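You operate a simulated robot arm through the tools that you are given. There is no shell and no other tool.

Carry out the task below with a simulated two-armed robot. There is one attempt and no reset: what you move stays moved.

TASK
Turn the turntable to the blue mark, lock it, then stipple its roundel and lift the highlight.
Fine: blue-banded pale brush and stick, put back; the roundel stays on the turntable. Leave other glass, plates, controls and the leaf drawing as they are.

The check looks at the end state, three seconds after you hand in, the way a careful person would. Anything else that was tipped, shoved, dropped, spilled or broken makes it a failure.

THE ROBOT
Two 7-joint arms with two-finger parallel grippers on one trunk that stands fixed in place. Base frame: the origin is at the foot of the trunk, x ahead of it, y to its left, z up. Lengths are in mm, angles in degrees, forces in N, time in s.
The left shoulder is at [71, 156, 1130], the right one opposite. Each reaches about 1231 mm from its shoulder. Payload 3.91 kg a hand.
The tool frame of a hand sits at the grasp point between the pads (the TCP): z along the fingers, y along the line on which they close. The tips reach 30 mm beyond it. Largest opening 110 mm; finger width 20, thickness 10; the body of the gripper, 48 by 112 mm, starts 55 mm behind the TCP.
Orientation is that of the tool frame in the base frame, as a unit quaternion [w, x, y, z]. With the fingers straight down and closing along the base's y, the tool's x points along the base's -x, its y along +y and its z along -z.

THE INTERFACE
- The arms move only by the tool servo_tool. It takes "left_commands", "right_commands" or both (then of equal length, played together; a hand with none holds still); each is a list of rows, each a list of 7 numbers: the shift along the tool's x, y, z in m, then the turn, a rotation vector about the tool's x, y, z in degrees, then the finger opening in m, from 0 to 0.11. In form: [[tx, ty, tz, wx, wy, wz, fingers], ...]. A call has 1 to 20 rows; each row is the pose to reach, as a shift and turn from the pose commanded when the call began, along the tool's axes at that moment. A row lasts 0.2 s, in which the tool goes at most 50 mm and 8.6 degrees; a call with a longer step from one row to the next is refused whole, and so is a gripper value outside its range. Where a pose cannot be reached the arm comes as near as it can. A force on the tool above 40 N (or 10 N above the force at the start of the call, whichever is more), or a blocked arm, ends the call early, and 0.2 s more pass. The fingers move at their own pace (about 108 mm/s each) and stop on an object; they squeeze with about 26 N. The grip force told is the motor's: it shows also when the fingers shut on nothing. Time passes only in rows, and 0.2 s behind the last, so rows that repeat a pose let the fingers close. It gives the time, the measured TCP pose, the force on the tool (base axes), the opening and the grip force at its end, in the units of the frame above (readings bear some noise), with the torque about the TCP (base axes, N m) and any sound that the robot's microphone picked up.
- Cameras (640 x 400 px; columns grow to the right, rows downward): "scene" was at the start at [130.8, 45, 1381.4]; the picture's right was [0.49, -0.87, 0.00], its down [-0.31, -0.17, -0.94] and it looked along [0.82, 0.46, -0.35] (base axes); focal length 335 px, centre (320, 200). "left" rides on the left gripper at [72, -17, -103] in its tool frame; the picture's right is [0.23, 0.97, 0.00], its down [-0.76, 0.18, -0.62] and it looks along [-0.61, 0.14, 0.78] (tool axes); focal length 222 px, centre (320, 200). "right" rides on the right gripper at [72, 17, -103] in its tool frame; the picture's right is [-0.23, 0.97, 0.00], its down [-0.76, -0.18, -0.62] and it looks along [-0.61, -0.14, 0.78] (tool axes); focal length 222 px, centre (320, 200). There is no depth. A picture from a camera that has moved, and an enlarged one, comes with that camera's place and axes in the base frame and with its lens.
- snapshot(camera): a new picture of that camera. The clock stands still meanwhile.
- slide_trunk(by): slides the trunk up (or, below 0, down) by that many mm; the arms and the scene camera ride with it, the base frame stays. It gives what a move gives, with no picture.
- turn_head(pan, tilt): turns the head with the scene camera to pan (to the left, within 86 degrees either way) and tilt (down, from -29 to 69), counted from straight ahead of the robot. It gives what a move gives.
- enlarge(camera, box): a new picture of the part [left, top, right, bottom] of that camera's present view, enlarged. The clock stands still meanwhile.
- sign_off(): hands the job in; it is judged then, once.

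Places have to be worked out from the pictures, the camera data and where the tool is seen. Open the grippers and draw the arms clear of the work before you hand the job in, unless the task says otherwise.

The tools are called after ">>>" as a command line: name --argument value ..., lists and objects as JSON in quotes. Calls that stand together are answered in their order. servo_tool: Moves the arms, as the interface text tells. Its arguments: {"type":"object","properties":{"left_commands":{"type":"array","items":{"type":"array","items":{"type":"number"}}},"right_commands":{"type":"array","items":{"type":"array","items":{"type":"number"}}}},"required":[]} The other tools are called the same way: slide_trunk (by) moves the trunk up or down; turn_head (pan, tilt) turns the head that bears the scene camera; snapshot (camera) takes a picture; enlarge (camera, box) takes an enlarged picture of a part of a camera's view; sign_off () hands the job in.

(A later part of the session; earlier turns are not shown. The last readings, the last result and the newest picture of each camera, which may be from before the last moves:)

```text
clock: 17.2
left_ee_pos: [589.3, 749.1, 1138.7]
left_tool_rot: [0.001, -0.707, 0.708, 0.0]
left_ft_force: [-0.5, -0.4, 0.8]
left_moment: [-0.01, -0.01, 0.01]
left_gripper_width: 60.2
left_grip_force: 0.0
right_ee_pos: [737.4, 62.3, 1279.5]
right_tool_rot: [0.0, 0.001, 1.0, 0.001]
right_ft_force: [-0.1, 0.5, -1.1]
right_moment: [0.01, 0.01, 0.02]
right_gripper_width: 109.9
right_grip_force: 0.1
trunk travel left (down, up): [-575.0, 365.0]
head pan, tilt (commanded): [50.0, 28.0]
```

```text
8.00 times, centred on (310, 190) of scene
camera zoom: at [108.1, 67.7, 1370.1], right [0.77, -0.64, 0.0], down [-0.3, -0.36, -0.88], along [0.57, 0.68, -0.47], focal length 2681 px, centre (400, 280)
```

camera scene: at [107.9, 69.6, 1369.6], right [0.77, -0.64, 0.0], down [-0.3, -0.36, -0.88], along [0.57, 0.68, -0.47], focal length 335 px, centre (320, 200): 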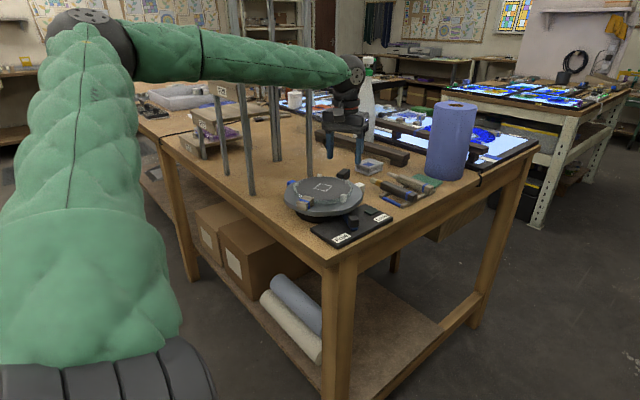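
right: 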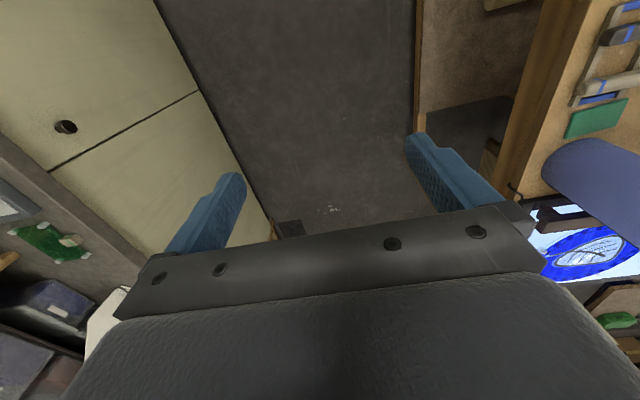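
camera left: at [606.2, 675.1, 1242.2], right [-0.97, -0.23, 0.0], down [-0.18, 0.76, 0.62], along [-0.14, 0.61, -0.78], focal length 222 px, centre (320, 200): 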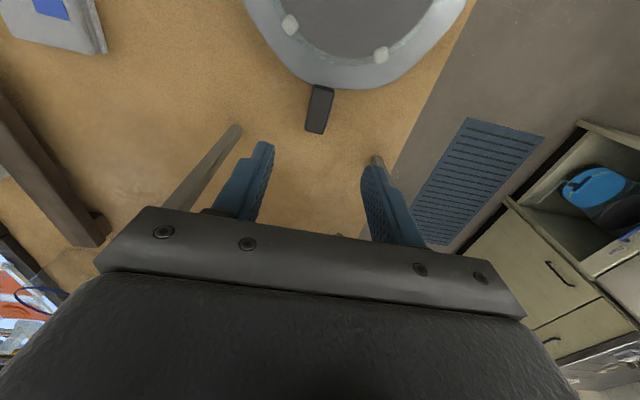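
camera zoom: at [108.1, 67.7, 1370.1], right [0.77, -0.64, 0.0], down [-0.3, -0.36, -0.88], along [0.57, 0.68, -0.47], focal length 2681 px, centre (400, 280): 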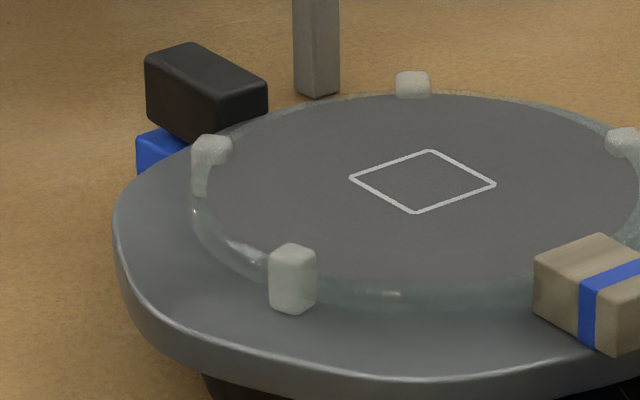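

The handle sits ~2–3 mm (about 1°) short of the blue mark's centre. I re-grip with the hand shifted 2.5 mm further and release again to centre it.

>>> servo_tool --left_commands '[[0, 0.0025, 0.04, 0, 0, 0, 0.06], [0, 0.0025, 0.08, 0, 0, 0, 0.06], [0, 0.0025, 0.112, 0, 0, 0, 0.06], [0, 0.0025, 0.112, 0, 0, 0, 0.02], [0, 0.0025, 0.112, 0, 0, 0, 0.0], [0, 0.0025, 0.112, 0, 0, 0, 0.0], [0, 0.0025, 0.112, 0, 0, 0, 0.0]]'

>>> servo_tool --left_commands '[[0, 0, 0, 0, 0, 0, 0.03], [0, 0, 0, 0, 0, 0, 0.06], [0, 0, -0.04, 0, 0, 0, 0.06], [0, 0, -0.08, 0, 0, 0, 0.06], [0, 0, -0.112, 0, 0, 0, 0.06]]'

>>> enlarge --camera "left" --box '[240, 50, 400, 150]'

```text
clock: 18.8
left_ee_pos: [587.4, 745.8, 1026.6]
left_tool_rot: [0.001, -0.706, 0.708, 0.0]
left_ft_force: [7.3, 1.4, 16.9]
left_moment: [-0.04, 0.21, 0.86]
left_gripper_width: 21.7
left_grip_force: 45.0
right_ee_pos: [736.2, 59.7, 1279.5]
right_tool_rot: [0.0, -0.001, 1.0, 0.002]
right_ft_force: [-0.2, -0.4, 0.2]
right_moment: [0.03, -0.01, 0.0]
right_gripper_width: 110.1
right_grip_force: 0.1
trunk travel left (down, up): [-575.0, 365.0]
head pan, tilt (commanded): [50.0, 28.0]
```

```text
clock: 20.0
left_ee_pos: [589.0, 747.0, 1138.5]
left_tool_rot: [0.0, -0.706, 0.708, 0.001]
left_ft_force: [-0.4, 0.4, -1.2]
left_moment: [0.01, 0.03, 0.04]
left_gripper_width: 60.0
left_grip_force: 0.0
right_ee_pos: [736.6, 59.4, 1279.5]
right_tool_rot: [0.0, 0.0, 1.0, 0.002]
right_ft_force: [-0.5, 0.3, -0.4]
right_moment: [0.0, 0.0, 0.0]
right_gripper_width: 110.2
right_grip_force: 0.0
trunk travel left (down, up): [-575.0, 365.0]
head pan, tilt (commanded): [50.0, 28.0]
```

```text
4.00 times, centred on (320, 100) of left
camera zoom: at [605.9, 673.6, 1241.4], right [-0.97, -0.22, 0.0], down [-0.17, 0.76, 0.63], along [-0.14, 0.61, -0.78], focal length 888 px, centre (320, 600)
```

zoom: 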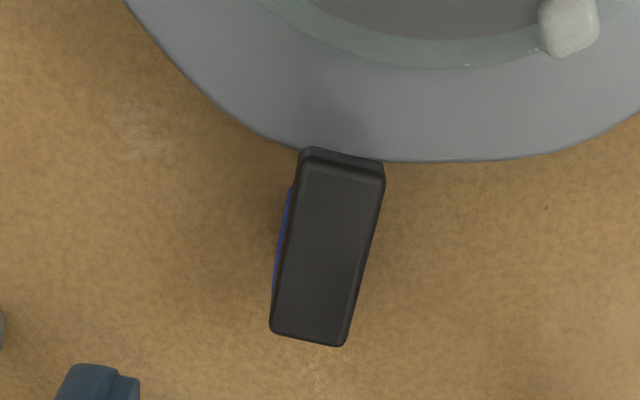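

The handle is now within about 1° of the blue mark. Next is the lock lever: I move the left hand up and over to the lever panel, yawing back to default, to inspect the lever closely.

>>> servo_tool --left_commands '[[0.02, 0.001, -0.01, 0, 0, 8, 0.06], [0.04, 0.003, -0.01, 0, 0, 16, 0.06], [0.06, 0.004, -0.01, 0, 0, 24, 0.06], [0.08, 0.005, -0.01, 0, 0, 32, 0.06], [0.1, 0.006, -0.01, 0, 0, 40, 0.06], [0.12, 0.007, -0.01, 0, 0, 48, 0.06], [0.14, 0.008, -0.01, 0, 0, 56, 0.06], [0.16, 0.009, -0.01, 0, 0, 64, 0.06], [0.18, 0.01, -0.01, 0, 0, 72, 0.06], [0.2, 0.012, -0.01, 0, 0, 80, 0.06], [0.227, 0.014, -0.01, 0, 0, 88, 0.06], [0.227, 0.014, -0.01, 0, 0, 90, 0.06]]'

>>> snapshot --camera "left"

>>> enlarge --camera "left" --box '[220, 40, 460, 190]'

```text
clock: 22.6
left_ee_pos: [570.8, 523.1, 1146.0]
left_tool_rot: [0.0, 0.002, 1.0, 0.0]
left_ft_force: [0.3, 0.9, -0.4]
left_moment: [0.02, 0.01, 0.01]
left_gripper_width: 59.9
left_grip_force: 0.1
right_ee_pos: [736.9, 65.4, 1278.1]
right_tool_rot: [0.0, 0.0, 1.0, 0.0]
right_ft_force: [-0.1, 0.2, -0.3]
right_moment: [0.01, 0.02, -0.05]
right_gripper_width: 110.2
right_grip_force: 0.0
trunk travel left (down, up): [-575.0, 365.0]
head pan, tilt (commanded): [50.0, 28.0]
```

```text
taken
camera left: at [499.2, 504.3, 1249.0], right [-0.22, 0.97, 0.0], down [0.76, 0.17, 0.62], along [0.61, 0.14, -0.78], focal length 222 px, centre (320, 200)
```

left: 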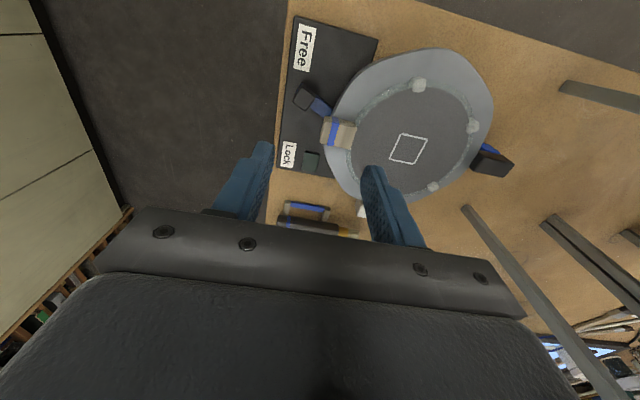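

```text
2.67 times, centred on (340, 115) of left
camera zoom: at [499.2, 504.3, 1249.0], right [-0.22, 0.97, 0.0], down [0.76, 0.17, 0.62], along [0.61, 0.14, -0.78], focal length 592 px, centre (267, 427)
```

zoom: 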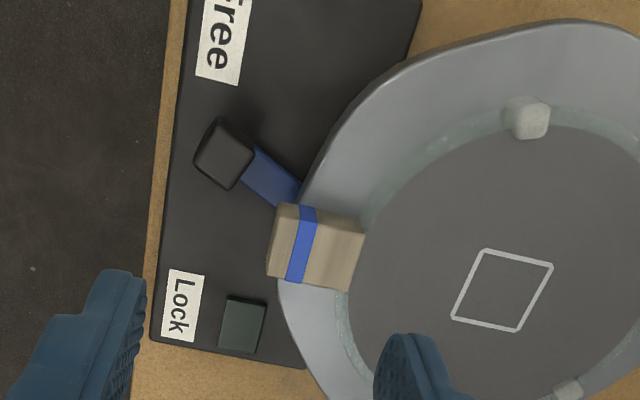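

The lever (blue bar, black knob at ≈(567, 503, 988)) sits on the Free side and must swing toward +x to Lock. I close the fingers, go behind the knob on its −x side and descend to fingertip z≈976.

>>> servo_tool --left_commands '[[0.018, -0.01, 0.0, 0, 0, 0, 0.0], [0.036, -0.02, 0.03, 0, 0, 0, 0.0], [0.036, -0.02, 0.07, 0, 0, 0, 0.0], [0.036, -0.02, 0.1, 0, 0, 0, 0.0], [0.036, -0.02, 0.125, 0, 0, 0, 0.0], [0.036, -0.02, 0.14, 0, 0, 0, 0.0]]'

>>> snapshot --camera "left"

>>> enlarge --camera "left" --box '[240, 110, 400, 210]'

>>> enlarge --camera "scene" --box '[290, 170, 410, 245]'

```text
clock: 24.0
left_ee_pos: [536.4, 500.8, 1005.2]
left_tool_rot: [-0.001, 0.002, 1.0, 0.0]
left_ft_force: [-0.1, -0.3, 0.7]
left_moment: [-0.01, -0.01, 0.01]
left_gripper_width: 0.0
left_grip_force: 25.9
right_ee_pos: [736.9, 62.5, 1278.8]
right_tool_rot: [0.0, 0.0, 1.0, 0.0]
right_ft_force: [-0.2, -0.1, 0.6]
right_moment: [0.0, 0.0, 0.01]
right_gripper_width: 109.9
right_grip_force: 0.1
trunk travel left (down, up): [-575.0, 365.0]
head pan, tilt (commanded): [50.0, 28.0]
```

```text
taken
camera left: at [464.3, 483.2, 1108.6], right [-0.22, 0.97, 0.0], down [0.76, 0.18, 0.62], along [0.61, 0.14, -0.78], focal length 222 px, centre (320, 200)
```

left: 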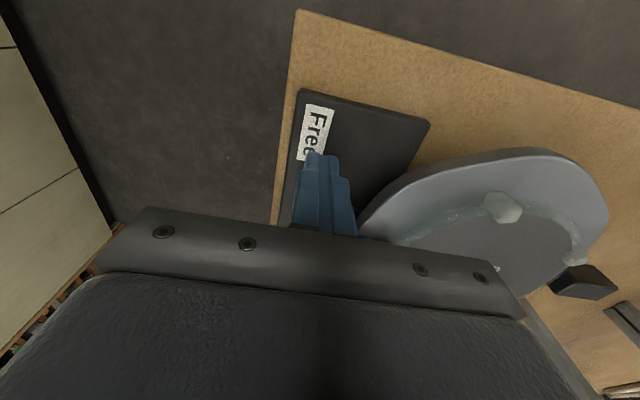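

```text
4.00 times, centred on (320, 160) of left
camera zoom: at [464.3, 483.2, 1108.6], right [-0.22, 0.97, 0.0], down [0.76, 0.18, 0.62], along [0.61, 0.14, -0.78], focal length 888 px, centre (320, 360)
```

zoom: 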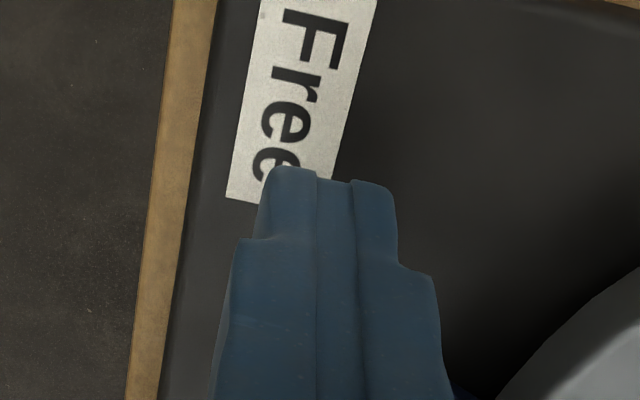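

```text
5.33 times, centred on (350, 208) of scene
camera zoom: at [108.5, 69.3, 1369.6], right [0.77, -0.64, 0.0], down [-0.3, -0.36, -0.88], along [0.57, 0.68, -0.47], focal length 1788 px, centre (160, 160)
```

zoom: 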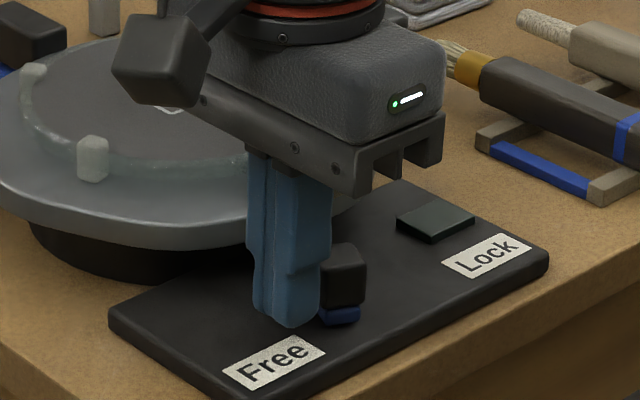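

The fingertips are just behind the knob on the Free side. I push +x by 45 mm in small rows and check.

>>> servo_tool --left_commands '[[-0.008, 0, 0, 0, 0, 0, 0.0], [-0.015, 0, 0, 0, 0, 0, 0.0], [-0.022, 0, 0, 0, 0, 0, 0.0], [-0.03, 0, 0, 0, 0, 0, 0.0], [-0.037, 0, 0, 0, 0, 0, 0.0], [-0.045, 0, 0, 0, 0, 0, 0.0]]'

>>> enlarge --camera "scene" --box '[290, 170, 410, 245]'

>>> snapshot --camera "left"

```text
clock: 25.4
left_ee_pos: [582.1, 500.1, 1005.4]
left_tool_rot: [0.0, 0.002, 1.0, 0.0]
left_ft_force: [0.5, 0.6, -0.4]
left_moment: [-0.01, 0.01, 0.0]
left_gripper_width: 0.0
left_grip_force: 25.7
right_ee_pos: [737.0, 62.5, 1277.9]
right_tool_rot: [0.0, 0.001, 1.0, -0.001]
right_ft_force: [-0.5, 0.4, 0.4]
right_moment: [-0.01, 0.02, 0.02]
right_gripper_width: 109.9
right_grip_force: 0.1
trunk travel left (down, up): [-575.0, 365.0]
head pan, tilt (commanded): [50.0, 28.0]
```

```text
5.33 times, centred on (350, 208) of scene
camera zoom: at [108.9, 68.9, 1369.5], right [0.77, -0.64, 0.0], down [-0.3, -0.36, -0.88], along [0.57, 0.68, -0.47], focal length 1788 px, centre (160, 160)
```

zoom: 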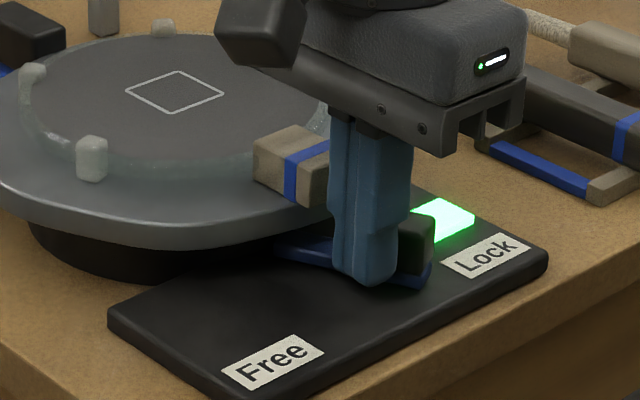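

```text
taken
camera left: at [509.6, 483.2, 1109.4], right [-0.22, 0.97, 0.0], down [0.76, 0.18, 0.62], along [0.61, 0.14, -0.78], focal length 222 px, centre (320, 200)
```

left: 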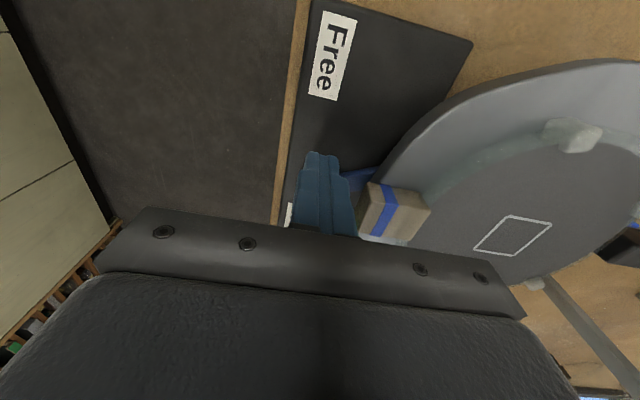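

The pad by "Lock" has lit green, indicating the lock engaged, and no contact force remains. I back off and rise to view the lever position.

>>> servo_tool --left_commands '[[0.015, 0, 0, 0, 0, 0, 0.0], [0.03, -0.005, -0.01, 0, 0, 0, 0.0], [0.03, -0.005, -0.05, 0, 0, 0, 0.0], [0.03, -0.005, -0.095, 0, 0, 0, 0.03], [0.02, 0.01, -0.14, 0, 0, 0, 0.06]]'

>>> snapshot --camera "left"

>>> enlarge --camera "left" --box '[240, 40, 400, 140]'

>>> enlarge --camera "scene" --box '[270, 160, 410, 247]'

```text
clock: 26.6
left_ee_pos: [560.5, 509.8, 1147.5]
left_tool_rot: [0.0, 0.001, 1.0, 0.0]
left_ft_force: [0.4, 0.7, -0.2]
left_moment: [0.02, -0.01, 0.03]
left_gripper_width: 60.0
left_grip_force: 0.1
right_ee_pos: [736.5, 63.4, 1279.4]
right_tool_rot: [0.0, 0.001, 1.0, 0.0]
right_ft_force: [0.1, -0.5, -0.3]
right_moment: [0.0, 0.0, 0.01]
right_gripper_width: 110.0
right_grip_force: 0.1
trunk travel left (down, up): [-575.0, 365.0]
head pan, tilt (commanded): [50.0, 28.0]
```

```text
taken
camera left: at [488.0, 491.9, 1251.2], right [-0.22, 0.97, 0.0], down [0.76, 0.17, 0.62], along [0.61, 0.14, -0.78], focal length 222 px, centre (320, 200)
```

left: 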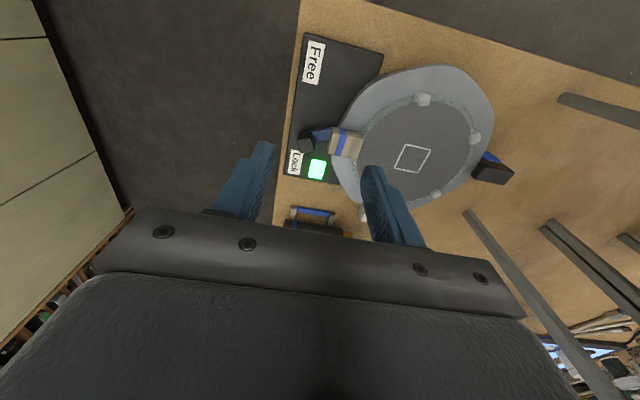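

```text
4.00 times, centred on (320, 90) of left
camera zoom: at [488.0, 491.9, 1251.2], right [-0.22, 0.97, 0.0], down [0.76, 0.17, 0.62], along [0.61, 0.14, -0.78], focal length 888 px, centre (320, 640)
```

zoom: 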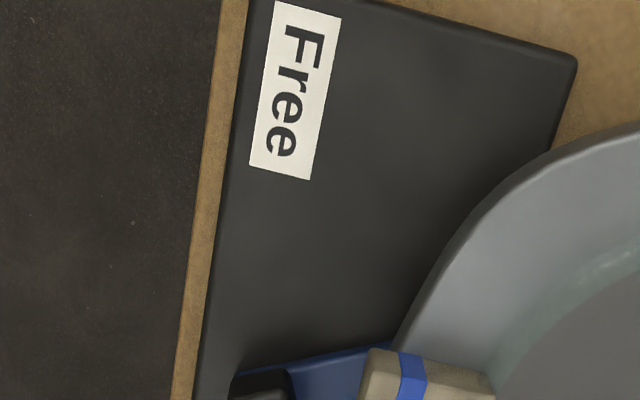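

```text
4.57 times, centred on (340, 204) of scene
camera zoom: at [108.1, 68.7, 1369.5], right [0.77, -0.64, 0.0], down [-0.3, -0.36, -0.88], along [0.57, 0.68, -0.47], focal length 1532 px, centre (229, 184)
```

zoom: 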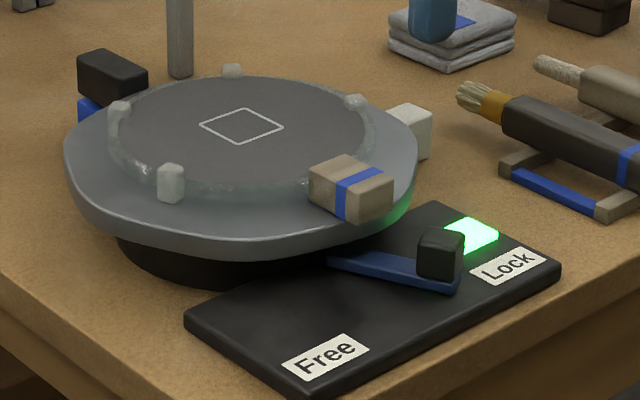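

The turntable is locked (lamp green) with the handle over the blue mark. Next I fetch the brush with the left hand: I yaw it −90° while moving high over the rest, and move the right arm aside for space.

>>> servo_tool --left_commands '[[-0.02, 0.002, -0.005, 0, 0, 8, 0.06], [-0.04, 0.004, -0.005, 0, 0, 16, 0.06], [-0.06, 0.006, -0.005, 0, 0, 24, 0.06], [-0.08, 0.008, -0.005, 0, 0, 32, 0.06], [-0.1, 0.01, -0.005, 0, 0, 40, 0.06], [-0.12, 0.012, -0.005, 0, 0, 48, 0.06], [-0.14, 0.014, -0.005, 0, 0, 56, 0.06], [-0.16, 0.016, -0.005, 0, 0, 64, 0.06], [-0.18, 0.018, -0.005, 0, 0, 72, 0.06], [-0.2, 0.02, -0.005, 0, 0, 80, 0.06], [-0.222, 0.022, -0.005, 0, 0, 88, 0.06], [-0.222, 0.022, -0.005, 0, 0, 90, 0.06]]' --right_commands '[[0.012, -0.026, 0, 0, 0, 0, 0.11], [0.024, -0.052, 0, 0, 0, 0, 0.11], [0.036, -0.078, 0, 0, 0, 0, 0.11], [0.048, -0.104, 0, 0, 0, 0, 0.11], [0.06, -0.13, 0, 0, 0, 0, 0.11], [0.072, -0.156, 0, 0, 0, 0, 0.11], [0.084, -0.182, 0, 0, 0, 0, 0.11], [0.096, -0.208, 0, 0, 0, 0, 0.11], [0.108, -0.234, 0, 0, 0, 0, 0.11], [0.12, -0.26, 0, 0, 0, 0, 0.11], [0.132, -0.286, 0, 0, 0, 0, 0.11], [0.137, -0.313, 0, 0, 0, 0, 0.11]]'

>>> snapshot --camera "left"

>>> snapshot --camera "scene"

```text
clock: 29.2
left_ee_pos: [782.3, 534.2, 1152.4]
left_tool_rot: [0.001, 0.709, 0.705, 0.0]
left_ft_force: [-0.3, -0.3, -0.6]
left_moment: [-0.01, -0.04, -0.03]
left_gripper_width: 59.9
left_grip_force: 0.0
right_ee_pos: [598.9, -249.5, 1279.1]
right_tool_rot: [-0.001, 0.001, 1.0, -0.001]
right_ft_force: [-0.3, -0.1, 0.0]
right_moment: [0.03, -0.07, -0.03]
right_gripper_width: 110.0
right_grip_force: 0.1
trunk travel left (down, up): [-575.0, 365.0]
head pan, tilt (commanded): [50.0, 28.0]
```

```text
taken
camera left: at [766.3, 604.0, 1256.3], right [0.97, 0.22, 0.0], down [0.17, -0.76, 0.62], along [0.14, -0.61, -0.78], focal length 222 px, centre (320, 200)
```

left: 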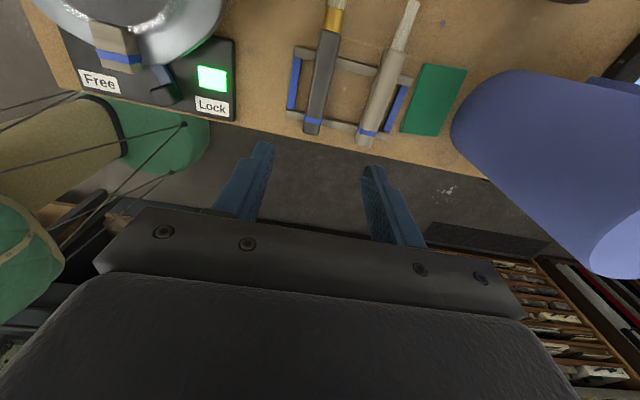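

```text
taken
camera scene: at [107.1, 68.4, 1369.8], right [0.77, -0.64, 0.0], down [-0.3, -0.36, -0.88], along [0.57, 0.68, -0.47], focal length 335 px, centre (320, 200)
```

scene: 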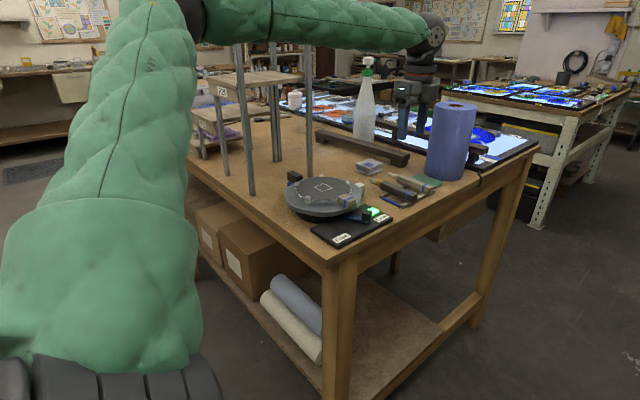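

The −90° yaw pose is reached over the rest. I enlarge the view to locate the brush and stick accurately.

>>> enlarge --camera "left" --box '[260, 0, 480, 138]'

```text
2.90 times, centred on (370, 69) of left
camera zoom: at [766.3, 604.0, 1256.3], right [0.97, 0.22, 0.0], down [0.17, -0.76, 0.62], along [0.14, -0.61, -0.78], focal length 644 px, centre (175, 580)
```

zoom: 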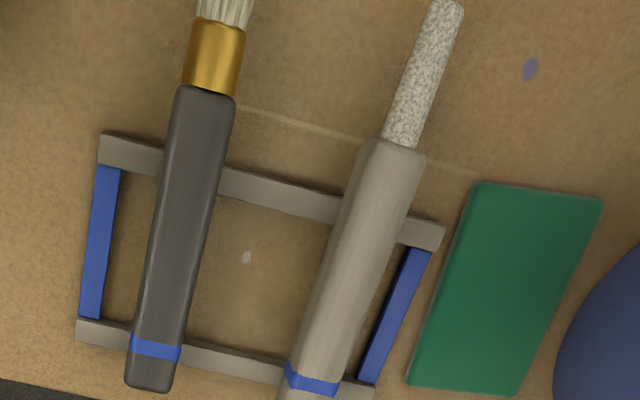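

Handle top ≈z 980, axis at x≈779.5 from y≈494 to 598, bench ≈950, rails at y≈505 and 573. I tilt the hand 45° (fingers toward +y) and come down to z≈1080 above the brush handle to check.

>>> servo_tool --left_commands '[[-0.001, 0, 0.01, 0, 8, 0, 0.06], [-0.002, -0.001, 0.02, 0, 16, 0, 0.06], [-0.003, -0.001, 0.03, 0, 24, 0, 0.06], [-0.004, -0.002, 0.045, 0, 32, 0, 0.06], [-0.006, -0.003, 0.06, 0, 40, 0, 0.06], [-0.006, -0.003, 0.072, 0, 45, 0, 0.05]]'

>>> snapshot --camera "left"

>>> snapshot --camera "scene"

```text
clock: 30.6
left_ee_pos: [781.8, 525.8, 1078.6]
left_tool_rot: [-0.272, 0.653, 0.653, 0.27]
left_ft_force: [0.7, -0.3, 0.4]
left_moment: [-0.01, -0.04, -0.01]
left_gripper_width: 50.2
left_grip_force: 0.1
right_ee_pos: [601.1, -249.1, 1276.1]
right_tool_rot: [-0.002, 0.0, 1.0, 0.0]
right_ft_force: [0.1, 0.1, 0.4]
right_moment: [-0.02, 0.01, -0.02]
right_gripper_width: 110.1
right_grip_force: 0.1
trunk travel left (down, up): [-575.0, 365.0]
head pan, tilt (commanded): [50.0, 28.0]
```

```text
taken
camera left: at [764.4, 502.5, 1203.2], right [0.97, 0.16, 0.16], down [0.17, -0.98, -0.1], along [0.14, 0.13, -0.98], focal length 222 px, centre (320, 200)
```

left: 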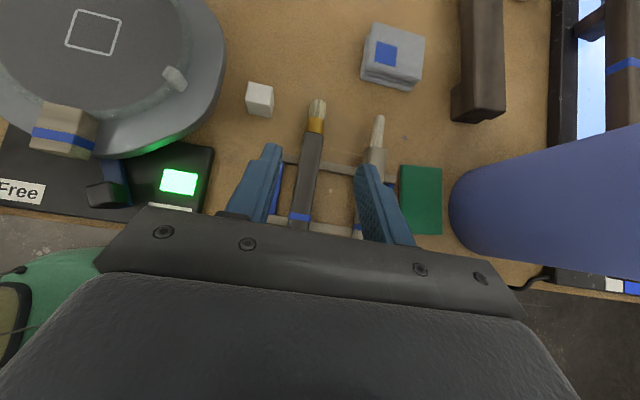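

```text
taken
camera scene: at [108.9, 68.6, 1369.6], right [0.77, -0.64, 0.0], down [-0.3, -0.36, -0.88], along [0.57, 0.68, -0.47], focal length 335 px, centre (320, 200)
```

scene: 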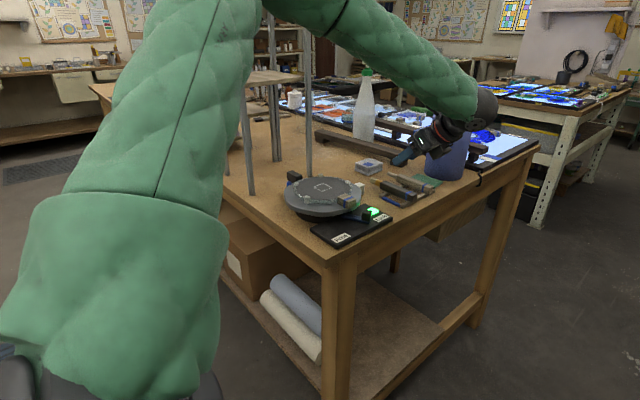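

Tilted pose reached and the brush lies between the fingers. I descend partway to TCP z≈1010 and re-check the alignment.

>>> servo_tool --left_commands '[[-0.0157, -0.0008, 0.0167, 0, 0, 0, 0.05], [-0.0313, -0.0016, 0.0334, 0, 0, 0, 0.05], [-0.0469, -0.0023, 0.0501, 0, 0, 0, 0.05]]'

>>> enlarge --camera "left" --box '[200, 70, 440, 220]'

>>> enlarge --camera "scene" --box '[340, 120, 480, 208]'

```text
clock: 31.4
left_ee_pos: [777.5, 529.1, 1007.4]
left_tool_rot: [-0.271, 0.654, 0.652, 0.271]
left_ft_force: [0.2, 0.1, -0.7]
left_moment: [-0.01, -0.01, -0.01]
left_gripper_width: 50.0
left_grip_force: 0.1
right_ee_pos: [602.0, -250.2, 1278.8]
right_tool_rot: [-0.001, 0.0, 1.0, 0.0]
right_ft_force: [0.7, 0.6, -0.7]
right_moment: [0.03, -0.01, 0.0]
right_gripper_width: 109.9
right_grip_force: 0.0
trunk travel left (down, up): [-575.0, 365.0]
head pan, tilt (commanded): [50.0, 28.0]
```

```text
2.67 times, centred on (320, 145) of left
camera zoom: at [761.6, 505.8, 1132.9], right [0.97, 0.16, 0.16], down [0.17, -0.98, -0.1], along [0.14, 0.12, -0.98], focal length 592 px, centre (320, 347)
```

zoom: 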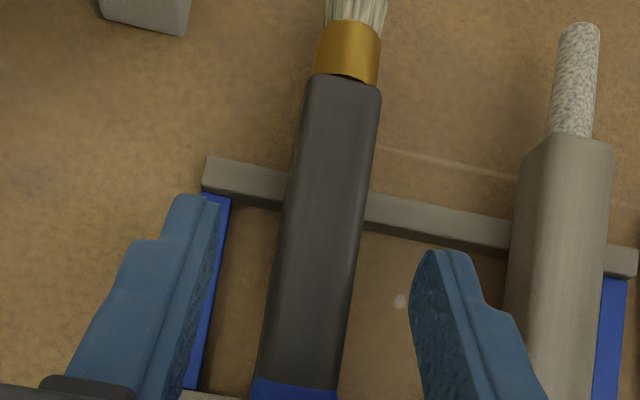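

```text
4.55 times, centred on (410, 164) of scene
camera zoom: at [109.3, 69.1, 1369.5], right [0.77, -0.64, 0.0], down [-0.3, -0.36, -0.88], along [0.57, 0.68, -0.47], focal length 1523 px, centre (-89, 364)
```

zoom: 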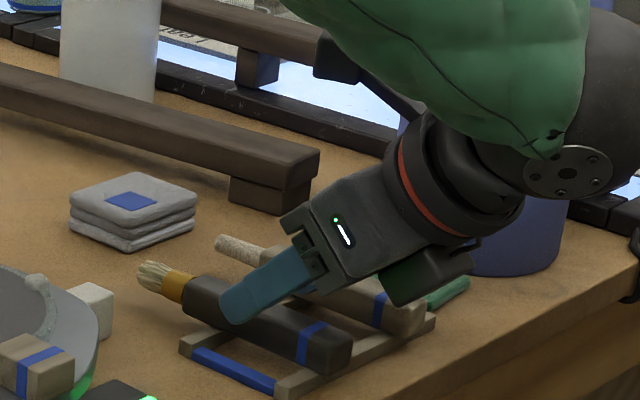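

The brush handle is ~2 mm toward +x from the finger centre. I correct that and descend to TCP z≈984, then close on the handle.

>>> servo_tool --left_commands '[[-0.0087, 0.0022, 0.0079, 0, 0, 0, 0.05], [-0.0173, 0.0022, 0.0158, 0, 0, 0, 0.05]]'

>>> enlarge --camera "left" --box '[200, 70, 440, 220]'

>>> enlarge --camera "scene" --box '[360, 150, 440, 200]'

```text
clock: 32.0
left_ee_pos: [778.3, 528.4, 986.3]
left_tool_rot: [-0.271, 0.654, 0.652, 0.271]
left_ft_force: [-0.5, 0.3, 0.0]
left_moment: [-0.02, 0.01, 0.0]
left_gripper_width: 50.2
left_grip_force: 0.1
right_ee_pos: [601.7, -250.6, 1278.2]
right_tool_rot: [0.0, 0.0, 1.0, 0.0]
right_ft_force: [-0.4, 0.2, -0.3]
right_moment: [-0.02, 0.0, -0.01]
right_gripper_width: 109.9
right_grip_force: 0.1
trunk travel left (down, up): [-575.0, 365.0]
head pan, tilt (commanded): [50.0, 28.0]
```

```text
2.67 times, centred on (320, 145) of left
camera zoom: at [762.7, 504.6, 1110.2], right [0.97, 0.16, 0.16], down [0.17, -0.98, -0.1], along [0.14, 0.12, -0.98], focal length 592 px, centre (320, 347)
```

zoom: 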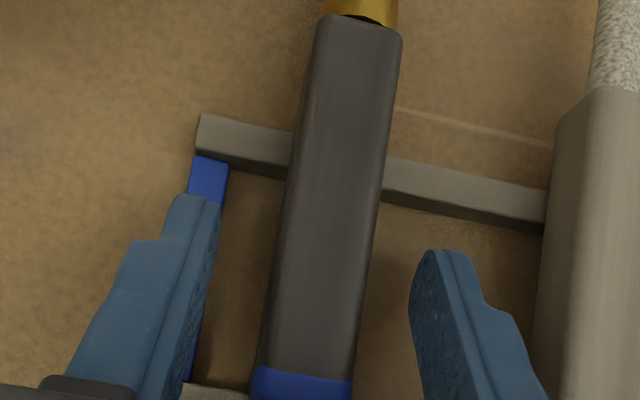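

```text
8.00 times, centred on (400, 175) of scene
camera zoom: at [108.6, 69.1, 1369.6], right [0.77, -0.64, 0.0], down [-0.3, -0.36, -0.88], along [0.57, 0.68, -0.47], focal length 2681 px, centre (-320, 400)
```

zoom: 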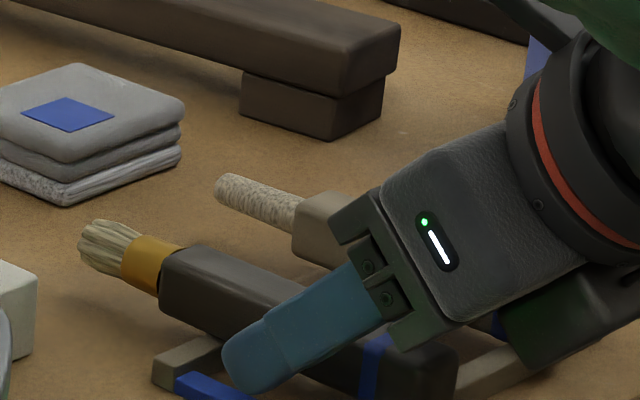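

The fingers straddle the handle with tips just above the bench. I nudge +1 mm in x and close the grip.

>>> servo_tool --left_commands '[[0, 0.0012, 0, 0, 0, 0, 0.035], [0, 0.0012, 0, 0, 0, 0, 0.015], [0, 0.0012, 0, 0, 0, 0, 0.0], [0, 0.0012, 0, 0, 0, 0, 0.0]]'

>>> enlarge --camera "left" --box '[200, 70, 440, 220]'

```text
clock: 33.0
left_ee_pos: [779.9, 528.5, 987.0]
left_tool_rot: [-0.27, 0.654, 0.652, 0.272]
left_ft_force: [0.2, 0.5, 0.1]
left_moment: [0.03, 0.02, 0.03]
left_gripper_width: 21.9
left_grip_force: 26.2
right_ee_pos: [601.5, -250.5, 1276.9]
right_tool_rot: [0.0, 0.0, 1.0, -0.001]
right_ft_force: [-0.3, 0.0, 0.7]
right_moment: [-0.02, -0.01, -0.04]
right_gripper_width: 109.9
right_grip_force: 0.0
trunk travel left (down, up): [-575.0, 365.0]
head pan, tilt (commanded): [50.0, 28.0]
```

```text
2.67 times, centred on (320, 145) of left
camera zoom: at [763.9, 504.8, 1110.8], right [0.97, 0.16, 0.16], down [0.17, -0.98, -0.1], along [0.14, 0.12, -0.98], focal length 592 px, centre (320, 347)
```

zoom: 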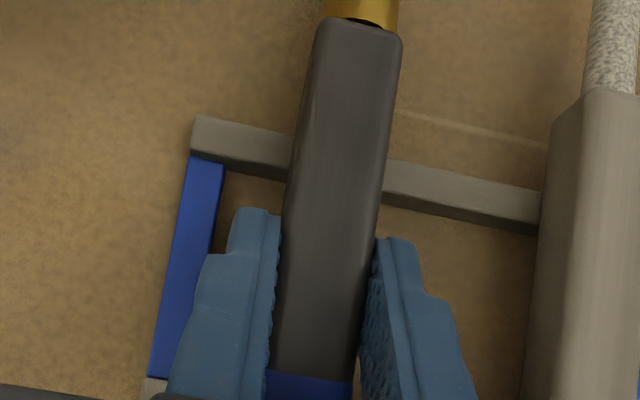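

The brush is gripped (21.9 mm). I lift it straight up 120 mm.

>>> servo_tool --left_commands '[[0.007, 0, -0.007, 0, 0, 0, 0.0], [0.0212, 0, -0.0212, 0, 0, 0, 0.0], [0.0424, 0, -0.0424, 0, 0, 0, 0.0], [0.0636, 0, -0.0636, 0, 0, 0, 0.0], [0.0849, 0, -0.0849, 0, 0, 0, 0.0]]'

>>> snapshot --camera "left"

>>> enlarge --camera "scene" --box '[340, 100, 480, 188]'

```text
clock: 34.2
left_ee_pos: [779.2, 527.7, 1105.9]
left_tool_rot: [-0.27, 0.655, 0.652, 0.271]
left_ft_force: [-0.4, -0.4, -0.8]
left_moment: [0.0, 0.02, -0.04]
left_gripper_width: 21.3
left_grip_force: 26.1
right_ee_pos: [600.1, -249.9, 1278.0]
right_tool_rot: [0.001, 0.0, 1.0, 0.0]
right_ft_force: [-0.6, -0.2, 0.2]
right_moment: [0.01, -0.02, -0.02]
right_gripper_width: 110.1
right_grip_force: 0.0
trunk travel left (down, up): [-575.0, 365.0]
head pan, tilt (commanded): [50.0, 28.0]
```

```text
taken
camera left: at [760.7, 504.4, 1230.5], right [0.97, 0.16, 0.16], down [0.17, -0.98, -0.1], along [0.14, 0.12, -0.98], focal length 222 px, centre (320, 200)
```

left: 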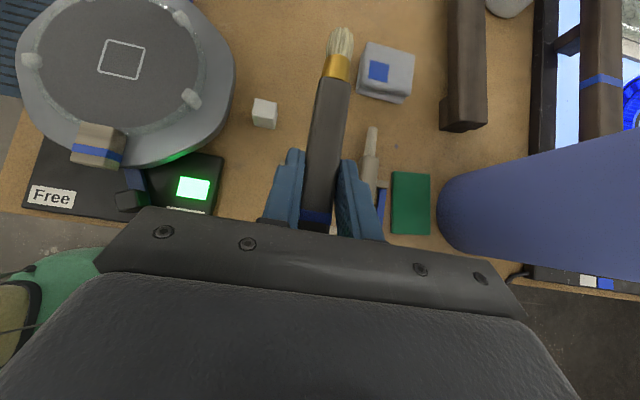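

```text
4.55 times, centred on (410, 144) of scene
camera zoom: at [107.7, 68.5, 1369.6], right [0.77, -0.64, 0.0], down [-0.3, -0.36, -0.88], along [0.57, 0.68, -0.47], focal length 1523 px, centre (-89, 454)
```

zoom: 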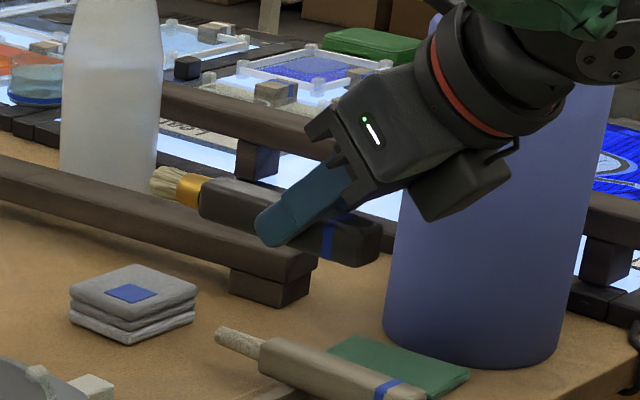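

The brush is held firmly with its tip visible in the wrist camera. I now reorient (120° combined rotation) so the brush points straight down with the gripper pitched forward 45°, moving above the roundel.

>>> servo_tool --left_commands '[[0.0085, -0.0137, 0.001, 0, -4.62, -6.53, 0], [0.017, -0.0273, 0.0021, 0, -9.24, -13.07, 0], [0.0255, -0.041, 0.0031, 0, -13.86, -19.6, 0], [0.0339, -0.0547, 0.0042, 0, -18.48, -26.13, 0], [0.0424, -0.0683, 0.0052, 0, -23.1, -32.67, 0], [0.0509, -0.082, 0.0062, 0, -27.72, -39.2, 0], [0.0594, -0.0957, 0.0073, 0, -32.34, -45.73, 0], [0.0679, -0.1093, 0.0083, 0, -36.96, -52.27, 0], [0.0764, -0.123, 0.0094, 0, -41.58, -58.8, 0], [0.0849, -0.1367, 0.0104, 0, -46.2, -65.33, 0], [0.0934, -0.1503, 0.0114, 0, -50.82, -71.87, 0], [0.1018, -0.164, 0.0125, 0, -55.44, -78.4, 0], [0.1103, -0.1777, 0.0135, 0, -60.06, -84.93, 0], [0.1188, -0.1913, 0.0146, 0, -64.68, -91.47, 0], [0.1273, -0.205, 0.0156, 0, -69.3, -98, 0], [0.1273, -0.205, 0.0156, 0, -69.3, -98, 0]]'

>>> snapshot --camera "left"

>>> snapshot --camera "scene"

```text
clock: 37.6
left_ee_pos: [578.9, 631.7, 1184.6]
left_tool_rot: [0.382, 0.002, 0.924, -0.002]
left_ft_force: [-0.1, 0.1, -0.8]
left_moment: [0.02, 0.02, -0.03]
left_gripper_width: 21.5
left_grip_force: 25.7
right_ee_pos: [601.3, -249.1, 1276.9]
right_tool_rot: [0.001, 0.0, 1.0, 0.0]
right_ft_force: [1.0, -0.4, -0.1]
right_moment: [-0.01, -0.02, 0.02]
right_gripper_width: 109.8
right_grip_force: 0.1
trunk travel left (down, up): [-575.0, 365.0]
head pan, tilt (commanded): [50.0, 28.0]
```

```text
taken
camera left: at [453.6, 612.5, 1207.1], right [-0.16, 0.97, -0.16], down [0.1, 0.18, 0.98], along [0.98, 0.14, -0.12], focal length 222 px, centre (320, 200)
```

left: 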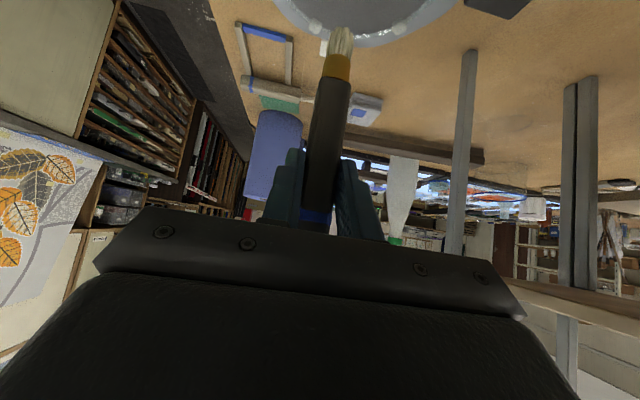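

```text
taken
camera scene: at [108.7, 69.3, 1369.5], right [0.77, -0.64, 0.0], down [-0.3, -0.36, -0.88], along [0.57, 0.68, -0.47], focal length 335 px, centre (320, 200)
```

scene: 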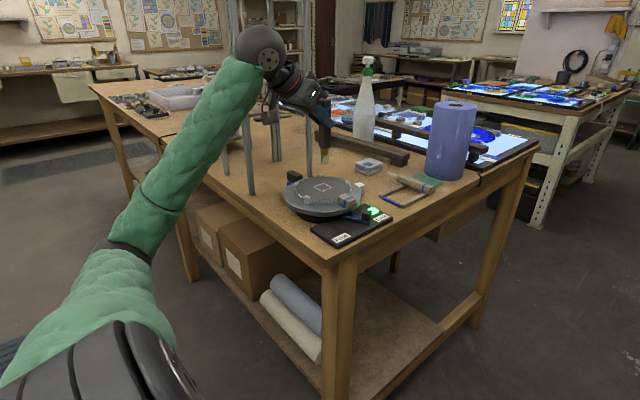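

The brush now hangs vertically; the tip is at ≈(593, 632, 1075) above the roundel centre. I enlarge the scene view of the roundel for a baseline before stippling.

>>> enlarge --camera "scene" --box '[275, 145, 375, 208]'

>>> enlarge --camera "left" --box '[260, 0, 420, 100]'

```text
6.35 times, centred on (325, 176) of scene
camera zoom: at [108.7, 69.3, 1369.5], right [0.77, -0.64, 0.0], down [-0.3, -0.36, -0.88], along [0.57, 0.68, -0.47], focal length 2128 px, centre (288, 349)
```

zoom: 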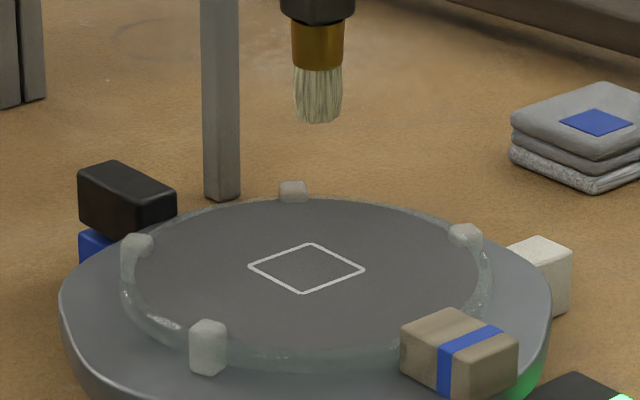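

```text
4.00 times, centred on (340, 50) of left
camera zoom: at [453.6, 612.5, 1207.1], right [-0.16, 0.97, -0.16], down [0.1, 0.18, 0.98], along [0.98, 0.14, -0.12], focal length 888 px, centre (240, 800)
```

zoom: 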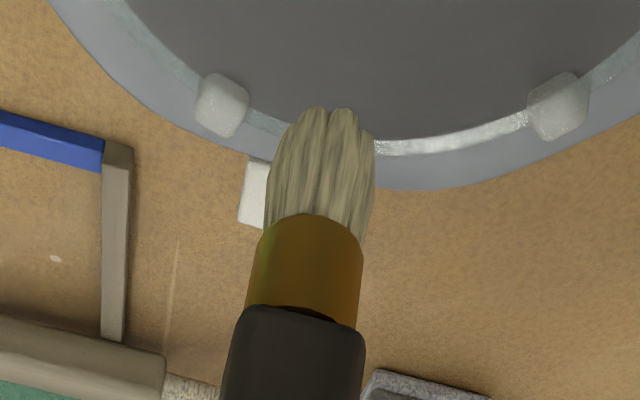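

I make a first test dab at ≈(620, 630): move over, then lower in small steps to an estimated tip height of ≈1016 while watching the force.

>>> servo_tool --left_commands '[[0.0064, -0.001, 0.0254, 0, 0, 0, 0], [0.0127, -0.002, 0.0509, 0, 0, 0, 0], [0.0156, -0.002, 0.0537, 0, 0, 0, 0], [0.0184, -0.002, 0.0566, 0, 0, 0, 0], [0.0198, -0.002, 0.058, 0, 0, 0, 0], [0.0212, -0.002, 0.0594, 0, 0, 0, 0], [0.0226, -0.002, 0.0608, 0, 0, 0, 0]]'

>>> enlarge --camera "scene" --box '[275, 145, 375, 208]'

>>> enlarge --camera "left" --box '[260, 0, 420, 100]'

```text
clock: 39.2
left_ee_pos: [605.0, 628.3, 1126.6]
left_tool_rot: [0.383, 0.002, 0.924, -0.001]
left_ft_force: [-0.1, -0.2, -0.5]
left_moment: [-0.01, 0.03, -0.01]
left_gripper_width: 21.6
left_grip_force: 26.0
right_ee_pos: [601.1, -250.8, 1278.4]
right_tool_rot: [0.0, 0.0, 1.0, 0.001]
right_ft_force: [-0.4, 0.6, -0.1]
right_moment: [-0.05, 0.01, 0.04]
right_gripper_width: 110.1
right_grip_force: 0.0
trunk travel left (down, up): [-575.0, 365.0]
head pan, tilt (commanded): [50.0, 28.0]
```

```text
6.35 times, centred on (325, 176) of scene
camera zoom: at [108.3, 69.1, 1369.6], right [0.77, -0.64, 0.0], down [-0.3, -0.36, -0.88], along [0.57, 0.68, -0.47], focal length 2128 px, centre (288, 349)
```

zoom: 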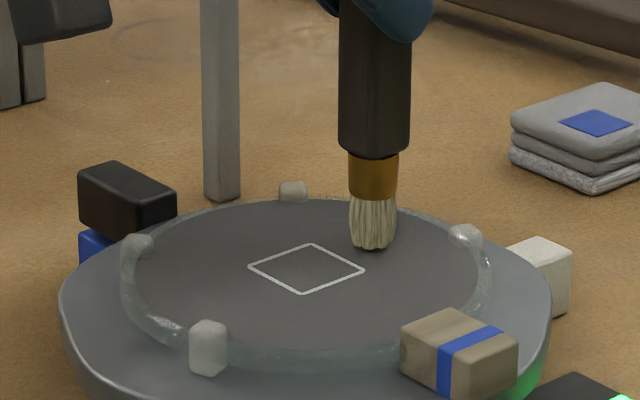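

```text
4.00 times, centred on (340, 50) of left
camera zoom: at [480.3, 610.1, 1148.9], right [-0.16, 0.97, -0.16], down [0.1, 0.18, 0.98], along [0.98, 0.14, -0.12], focal length 888 px, centre (240, 800)
```

zoom: 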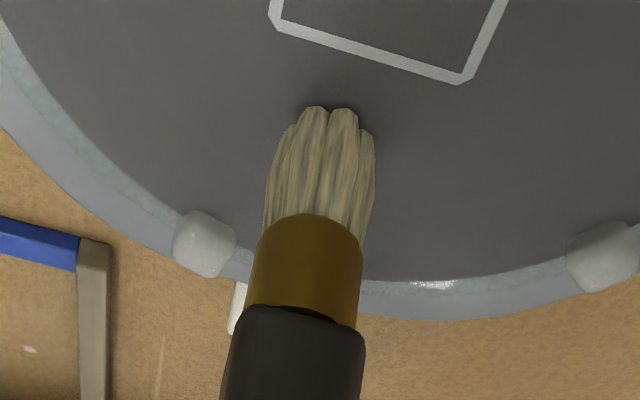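

No contact force yet; the tip is just above the paint. I lower 6 mm more in 1.5 mm steps.

>>> servo_tool --left_commands '[[0.00106, 0, 0.00106, 0, 0, 0, 0], [0.00212, 0, 0.00212, 0, 0, 0, 0], [0.00318, 0, 0.00318, 0, 0, 0, 0], [0.00424, 0, 0.00424, 0, 0, 0, 0]]'

>>> enlarge --camera "scene" --box '[275, 145, 375, 208]'

>>> enlarge --camera "left" --box '[260, 0, 420, 100]'

```text
clock: 40.2
left_ee_pos: [602.2, 627.0, 1124.4]
left_tool_rot: [0.384, 0.002, 0.923, 0.0]
left_ft_force: [1.8, 2.5, 24.9]
left_moment: [0.18, -0.49, 0.01]
left_gripper_width: 21.8
left_grip_force: 25.9
right_ee_pos: [600.2, -251.8, 1279.5]
right_tool_rot: [0.0, -0.001, 1.0, 0.001]
right_ft_force: [-0.1, 0.2, 0.0]
right_moment: [-0.01, -0.01, 0.0]
right_gripper_width: 109.9
right_grip_force: 0.1
trunk travel left (down, up): [-575.0, 365.0]
head pan, tilt (commanded): [50.0, 28.0]
```

```text
6.35 times, centred on (325, 176) of scene
camera zoom: at [106.9, 67.5, 1370.2], right [0.77, -0.64, 0.0], down [-0.3, -0.36, -0.88], along [0.57, 0.68, -0.47], focal length 2128 px, centre (288, 349)
```

zoom: 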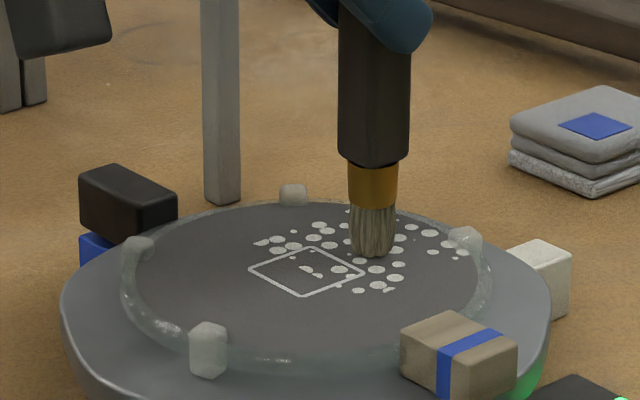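

```text
4.00 times, centred on (340, 50) of left
camera zoom: at [478.8, 609.0, 1145.9], right [-0.16, 0.97, -0.16], down [0.09, 0.18, 0.98], along [0.98, 0.14, -0.12], focal length 888 px, centre (240, 800)
```

zoom: 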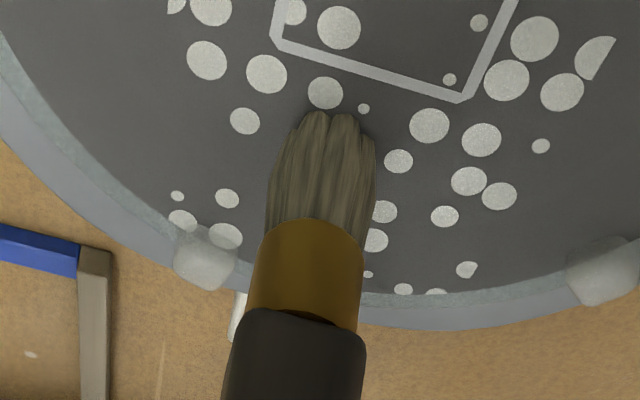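

The dab made a patch of light dots around the tip at ~25 N, so the stippling works; I'll press more gently next. I lift 25 mm and check the pattern.

>>> servo_tool --left_commands '[[-0.0088, 0, -0.0088, 0, 0, 0, 0], [-0.0177, 0, -0.0177, 0, 0, 0, 0]]'

>>> enlarge --camera "scene" --box '[275, 145, 375, 208]'

>>> enlarge --camera "left" --box '[240, 0, 440, 125]'

```text
clock: 40.8
left_ee_pos: [604.5, 626.4, 1146.6]
left_tool_rot: [0.382, 0.002, 0.924, -0.001]
left_ft_force: [0.2, -0.4, 0.1]
left_moment: [0.0, 0.04, 0.01]
left_gripper_width: 21.4
left_grip_force: 26.2
right_ee_pos: [600.6, -251.8, 1278.5]
right_tool_rot: [0.0, 0.0, 1.0, 0.0]
right_ft_force: [0.3, -0.7, -0.4]
right_moment: [0.01, -0.02, 0.02]
right_gripper_width: 109.8
right_grip_force: 0.0
trunk travel left (down, up): [-575.0, 365.0]
head pan, tilt (commanded): [50.0, 28.0]
```

```text
6.35 times, centred on (325, 176) of scene
camera zoom: at [107.8, 68.5, 1369.5], right [0.77, -0.64, 0.0], down [-0.3, -0.36, -0.88], along [0.57, 0.68, -0.47], focal length 2128 px, centre (288, 349)
```

zoom: 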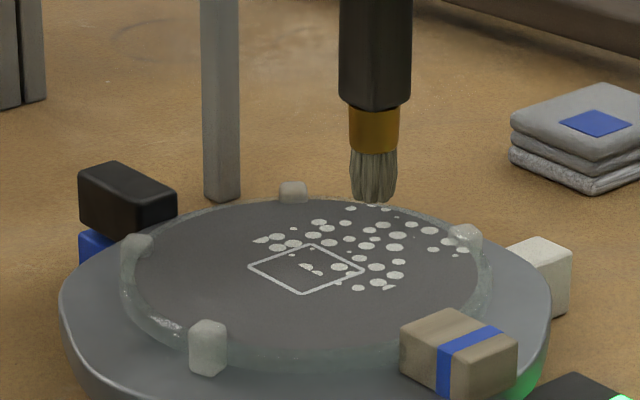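

```text
3.20 times, centred on (340, 62) of left
camera zoom: at [479.7, 609.6, 1168.2], right [-0.16, 0.97, -0.16], down [0.1, 0.18, 0.98], along [0.98, 0.14, -0.13], focal length 711 px, centre (256, 640)
```

zoom: 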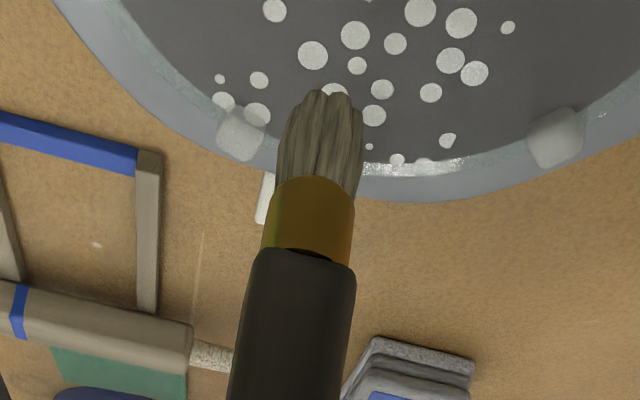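

Dots appear within ~45 mm of each dab, clipped by a circle, so a ring of gentle dabs will cover the roundel. Next dab: 60° side at ≈(606, 661), pressing only ~2 mm.

>>> servo_tool --left_commands '[[0.0088, 0.0343, -0.0088, 0, 0, 0, 0], [0.0173, 0.0343, -0.0003, 0, 0, 0, 0], [0.0229, 0.0343, 0.0053, 0, 0, 0, 0], [0.0258, 0.0343, 0.0082, 0, 0, 0, 0], [0.0258, 0.0343, 0.0082, 0, 0, 0, 0]]'

>>> enlarge --camera "scene" --box '[275, 145, 375, 208]'

```text
clock: 42.0
left_ee_pos: [591.5, 663.4, 1123.3]
left_tool_rot: [0.384, 0.001, 0.923, 0.0]
left_ft_force: [3.6, 3.2, 20.6]
left_moment: [0.21, -0.64, 0.04]
left_gripper_width: 21.5
left_grip_force: 25.8
right_ee_pos: [599.8, -250.5, 1278.4]
right_tool_rot: [0.0, 0.0, 1.0, -0.001]
right_ft_force: [-1.3, -0.1, 0.7]
right_moment: [-0.01, -0.01, -0.01]
right_gripper_width: 109.9
right_grip_force: 0.1
trunk travel left (down, up): [-575.0, 365.0]
head pan, tilt (commanded): [50.0, 28.0]
```

```text
6.35 times, centred on (325, 176) of scene
camera zoom: at [107.4, 68.0, 1370.0], right [0.77, -0.64, 0.0], down [-0.3, -0.36, -0.88], along [0.57, 0.68, -0.47], focal length 2128 px, centre (288, 349)
```

zoom: 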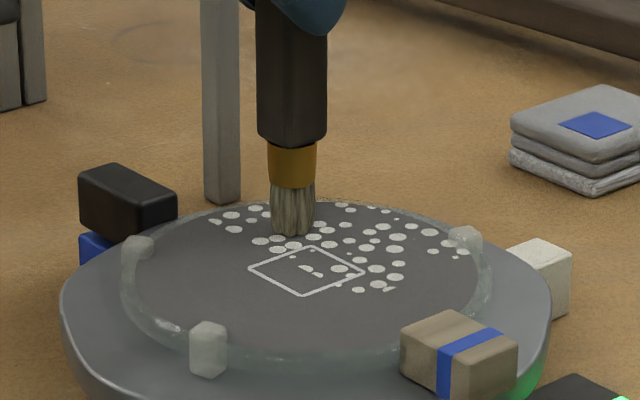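

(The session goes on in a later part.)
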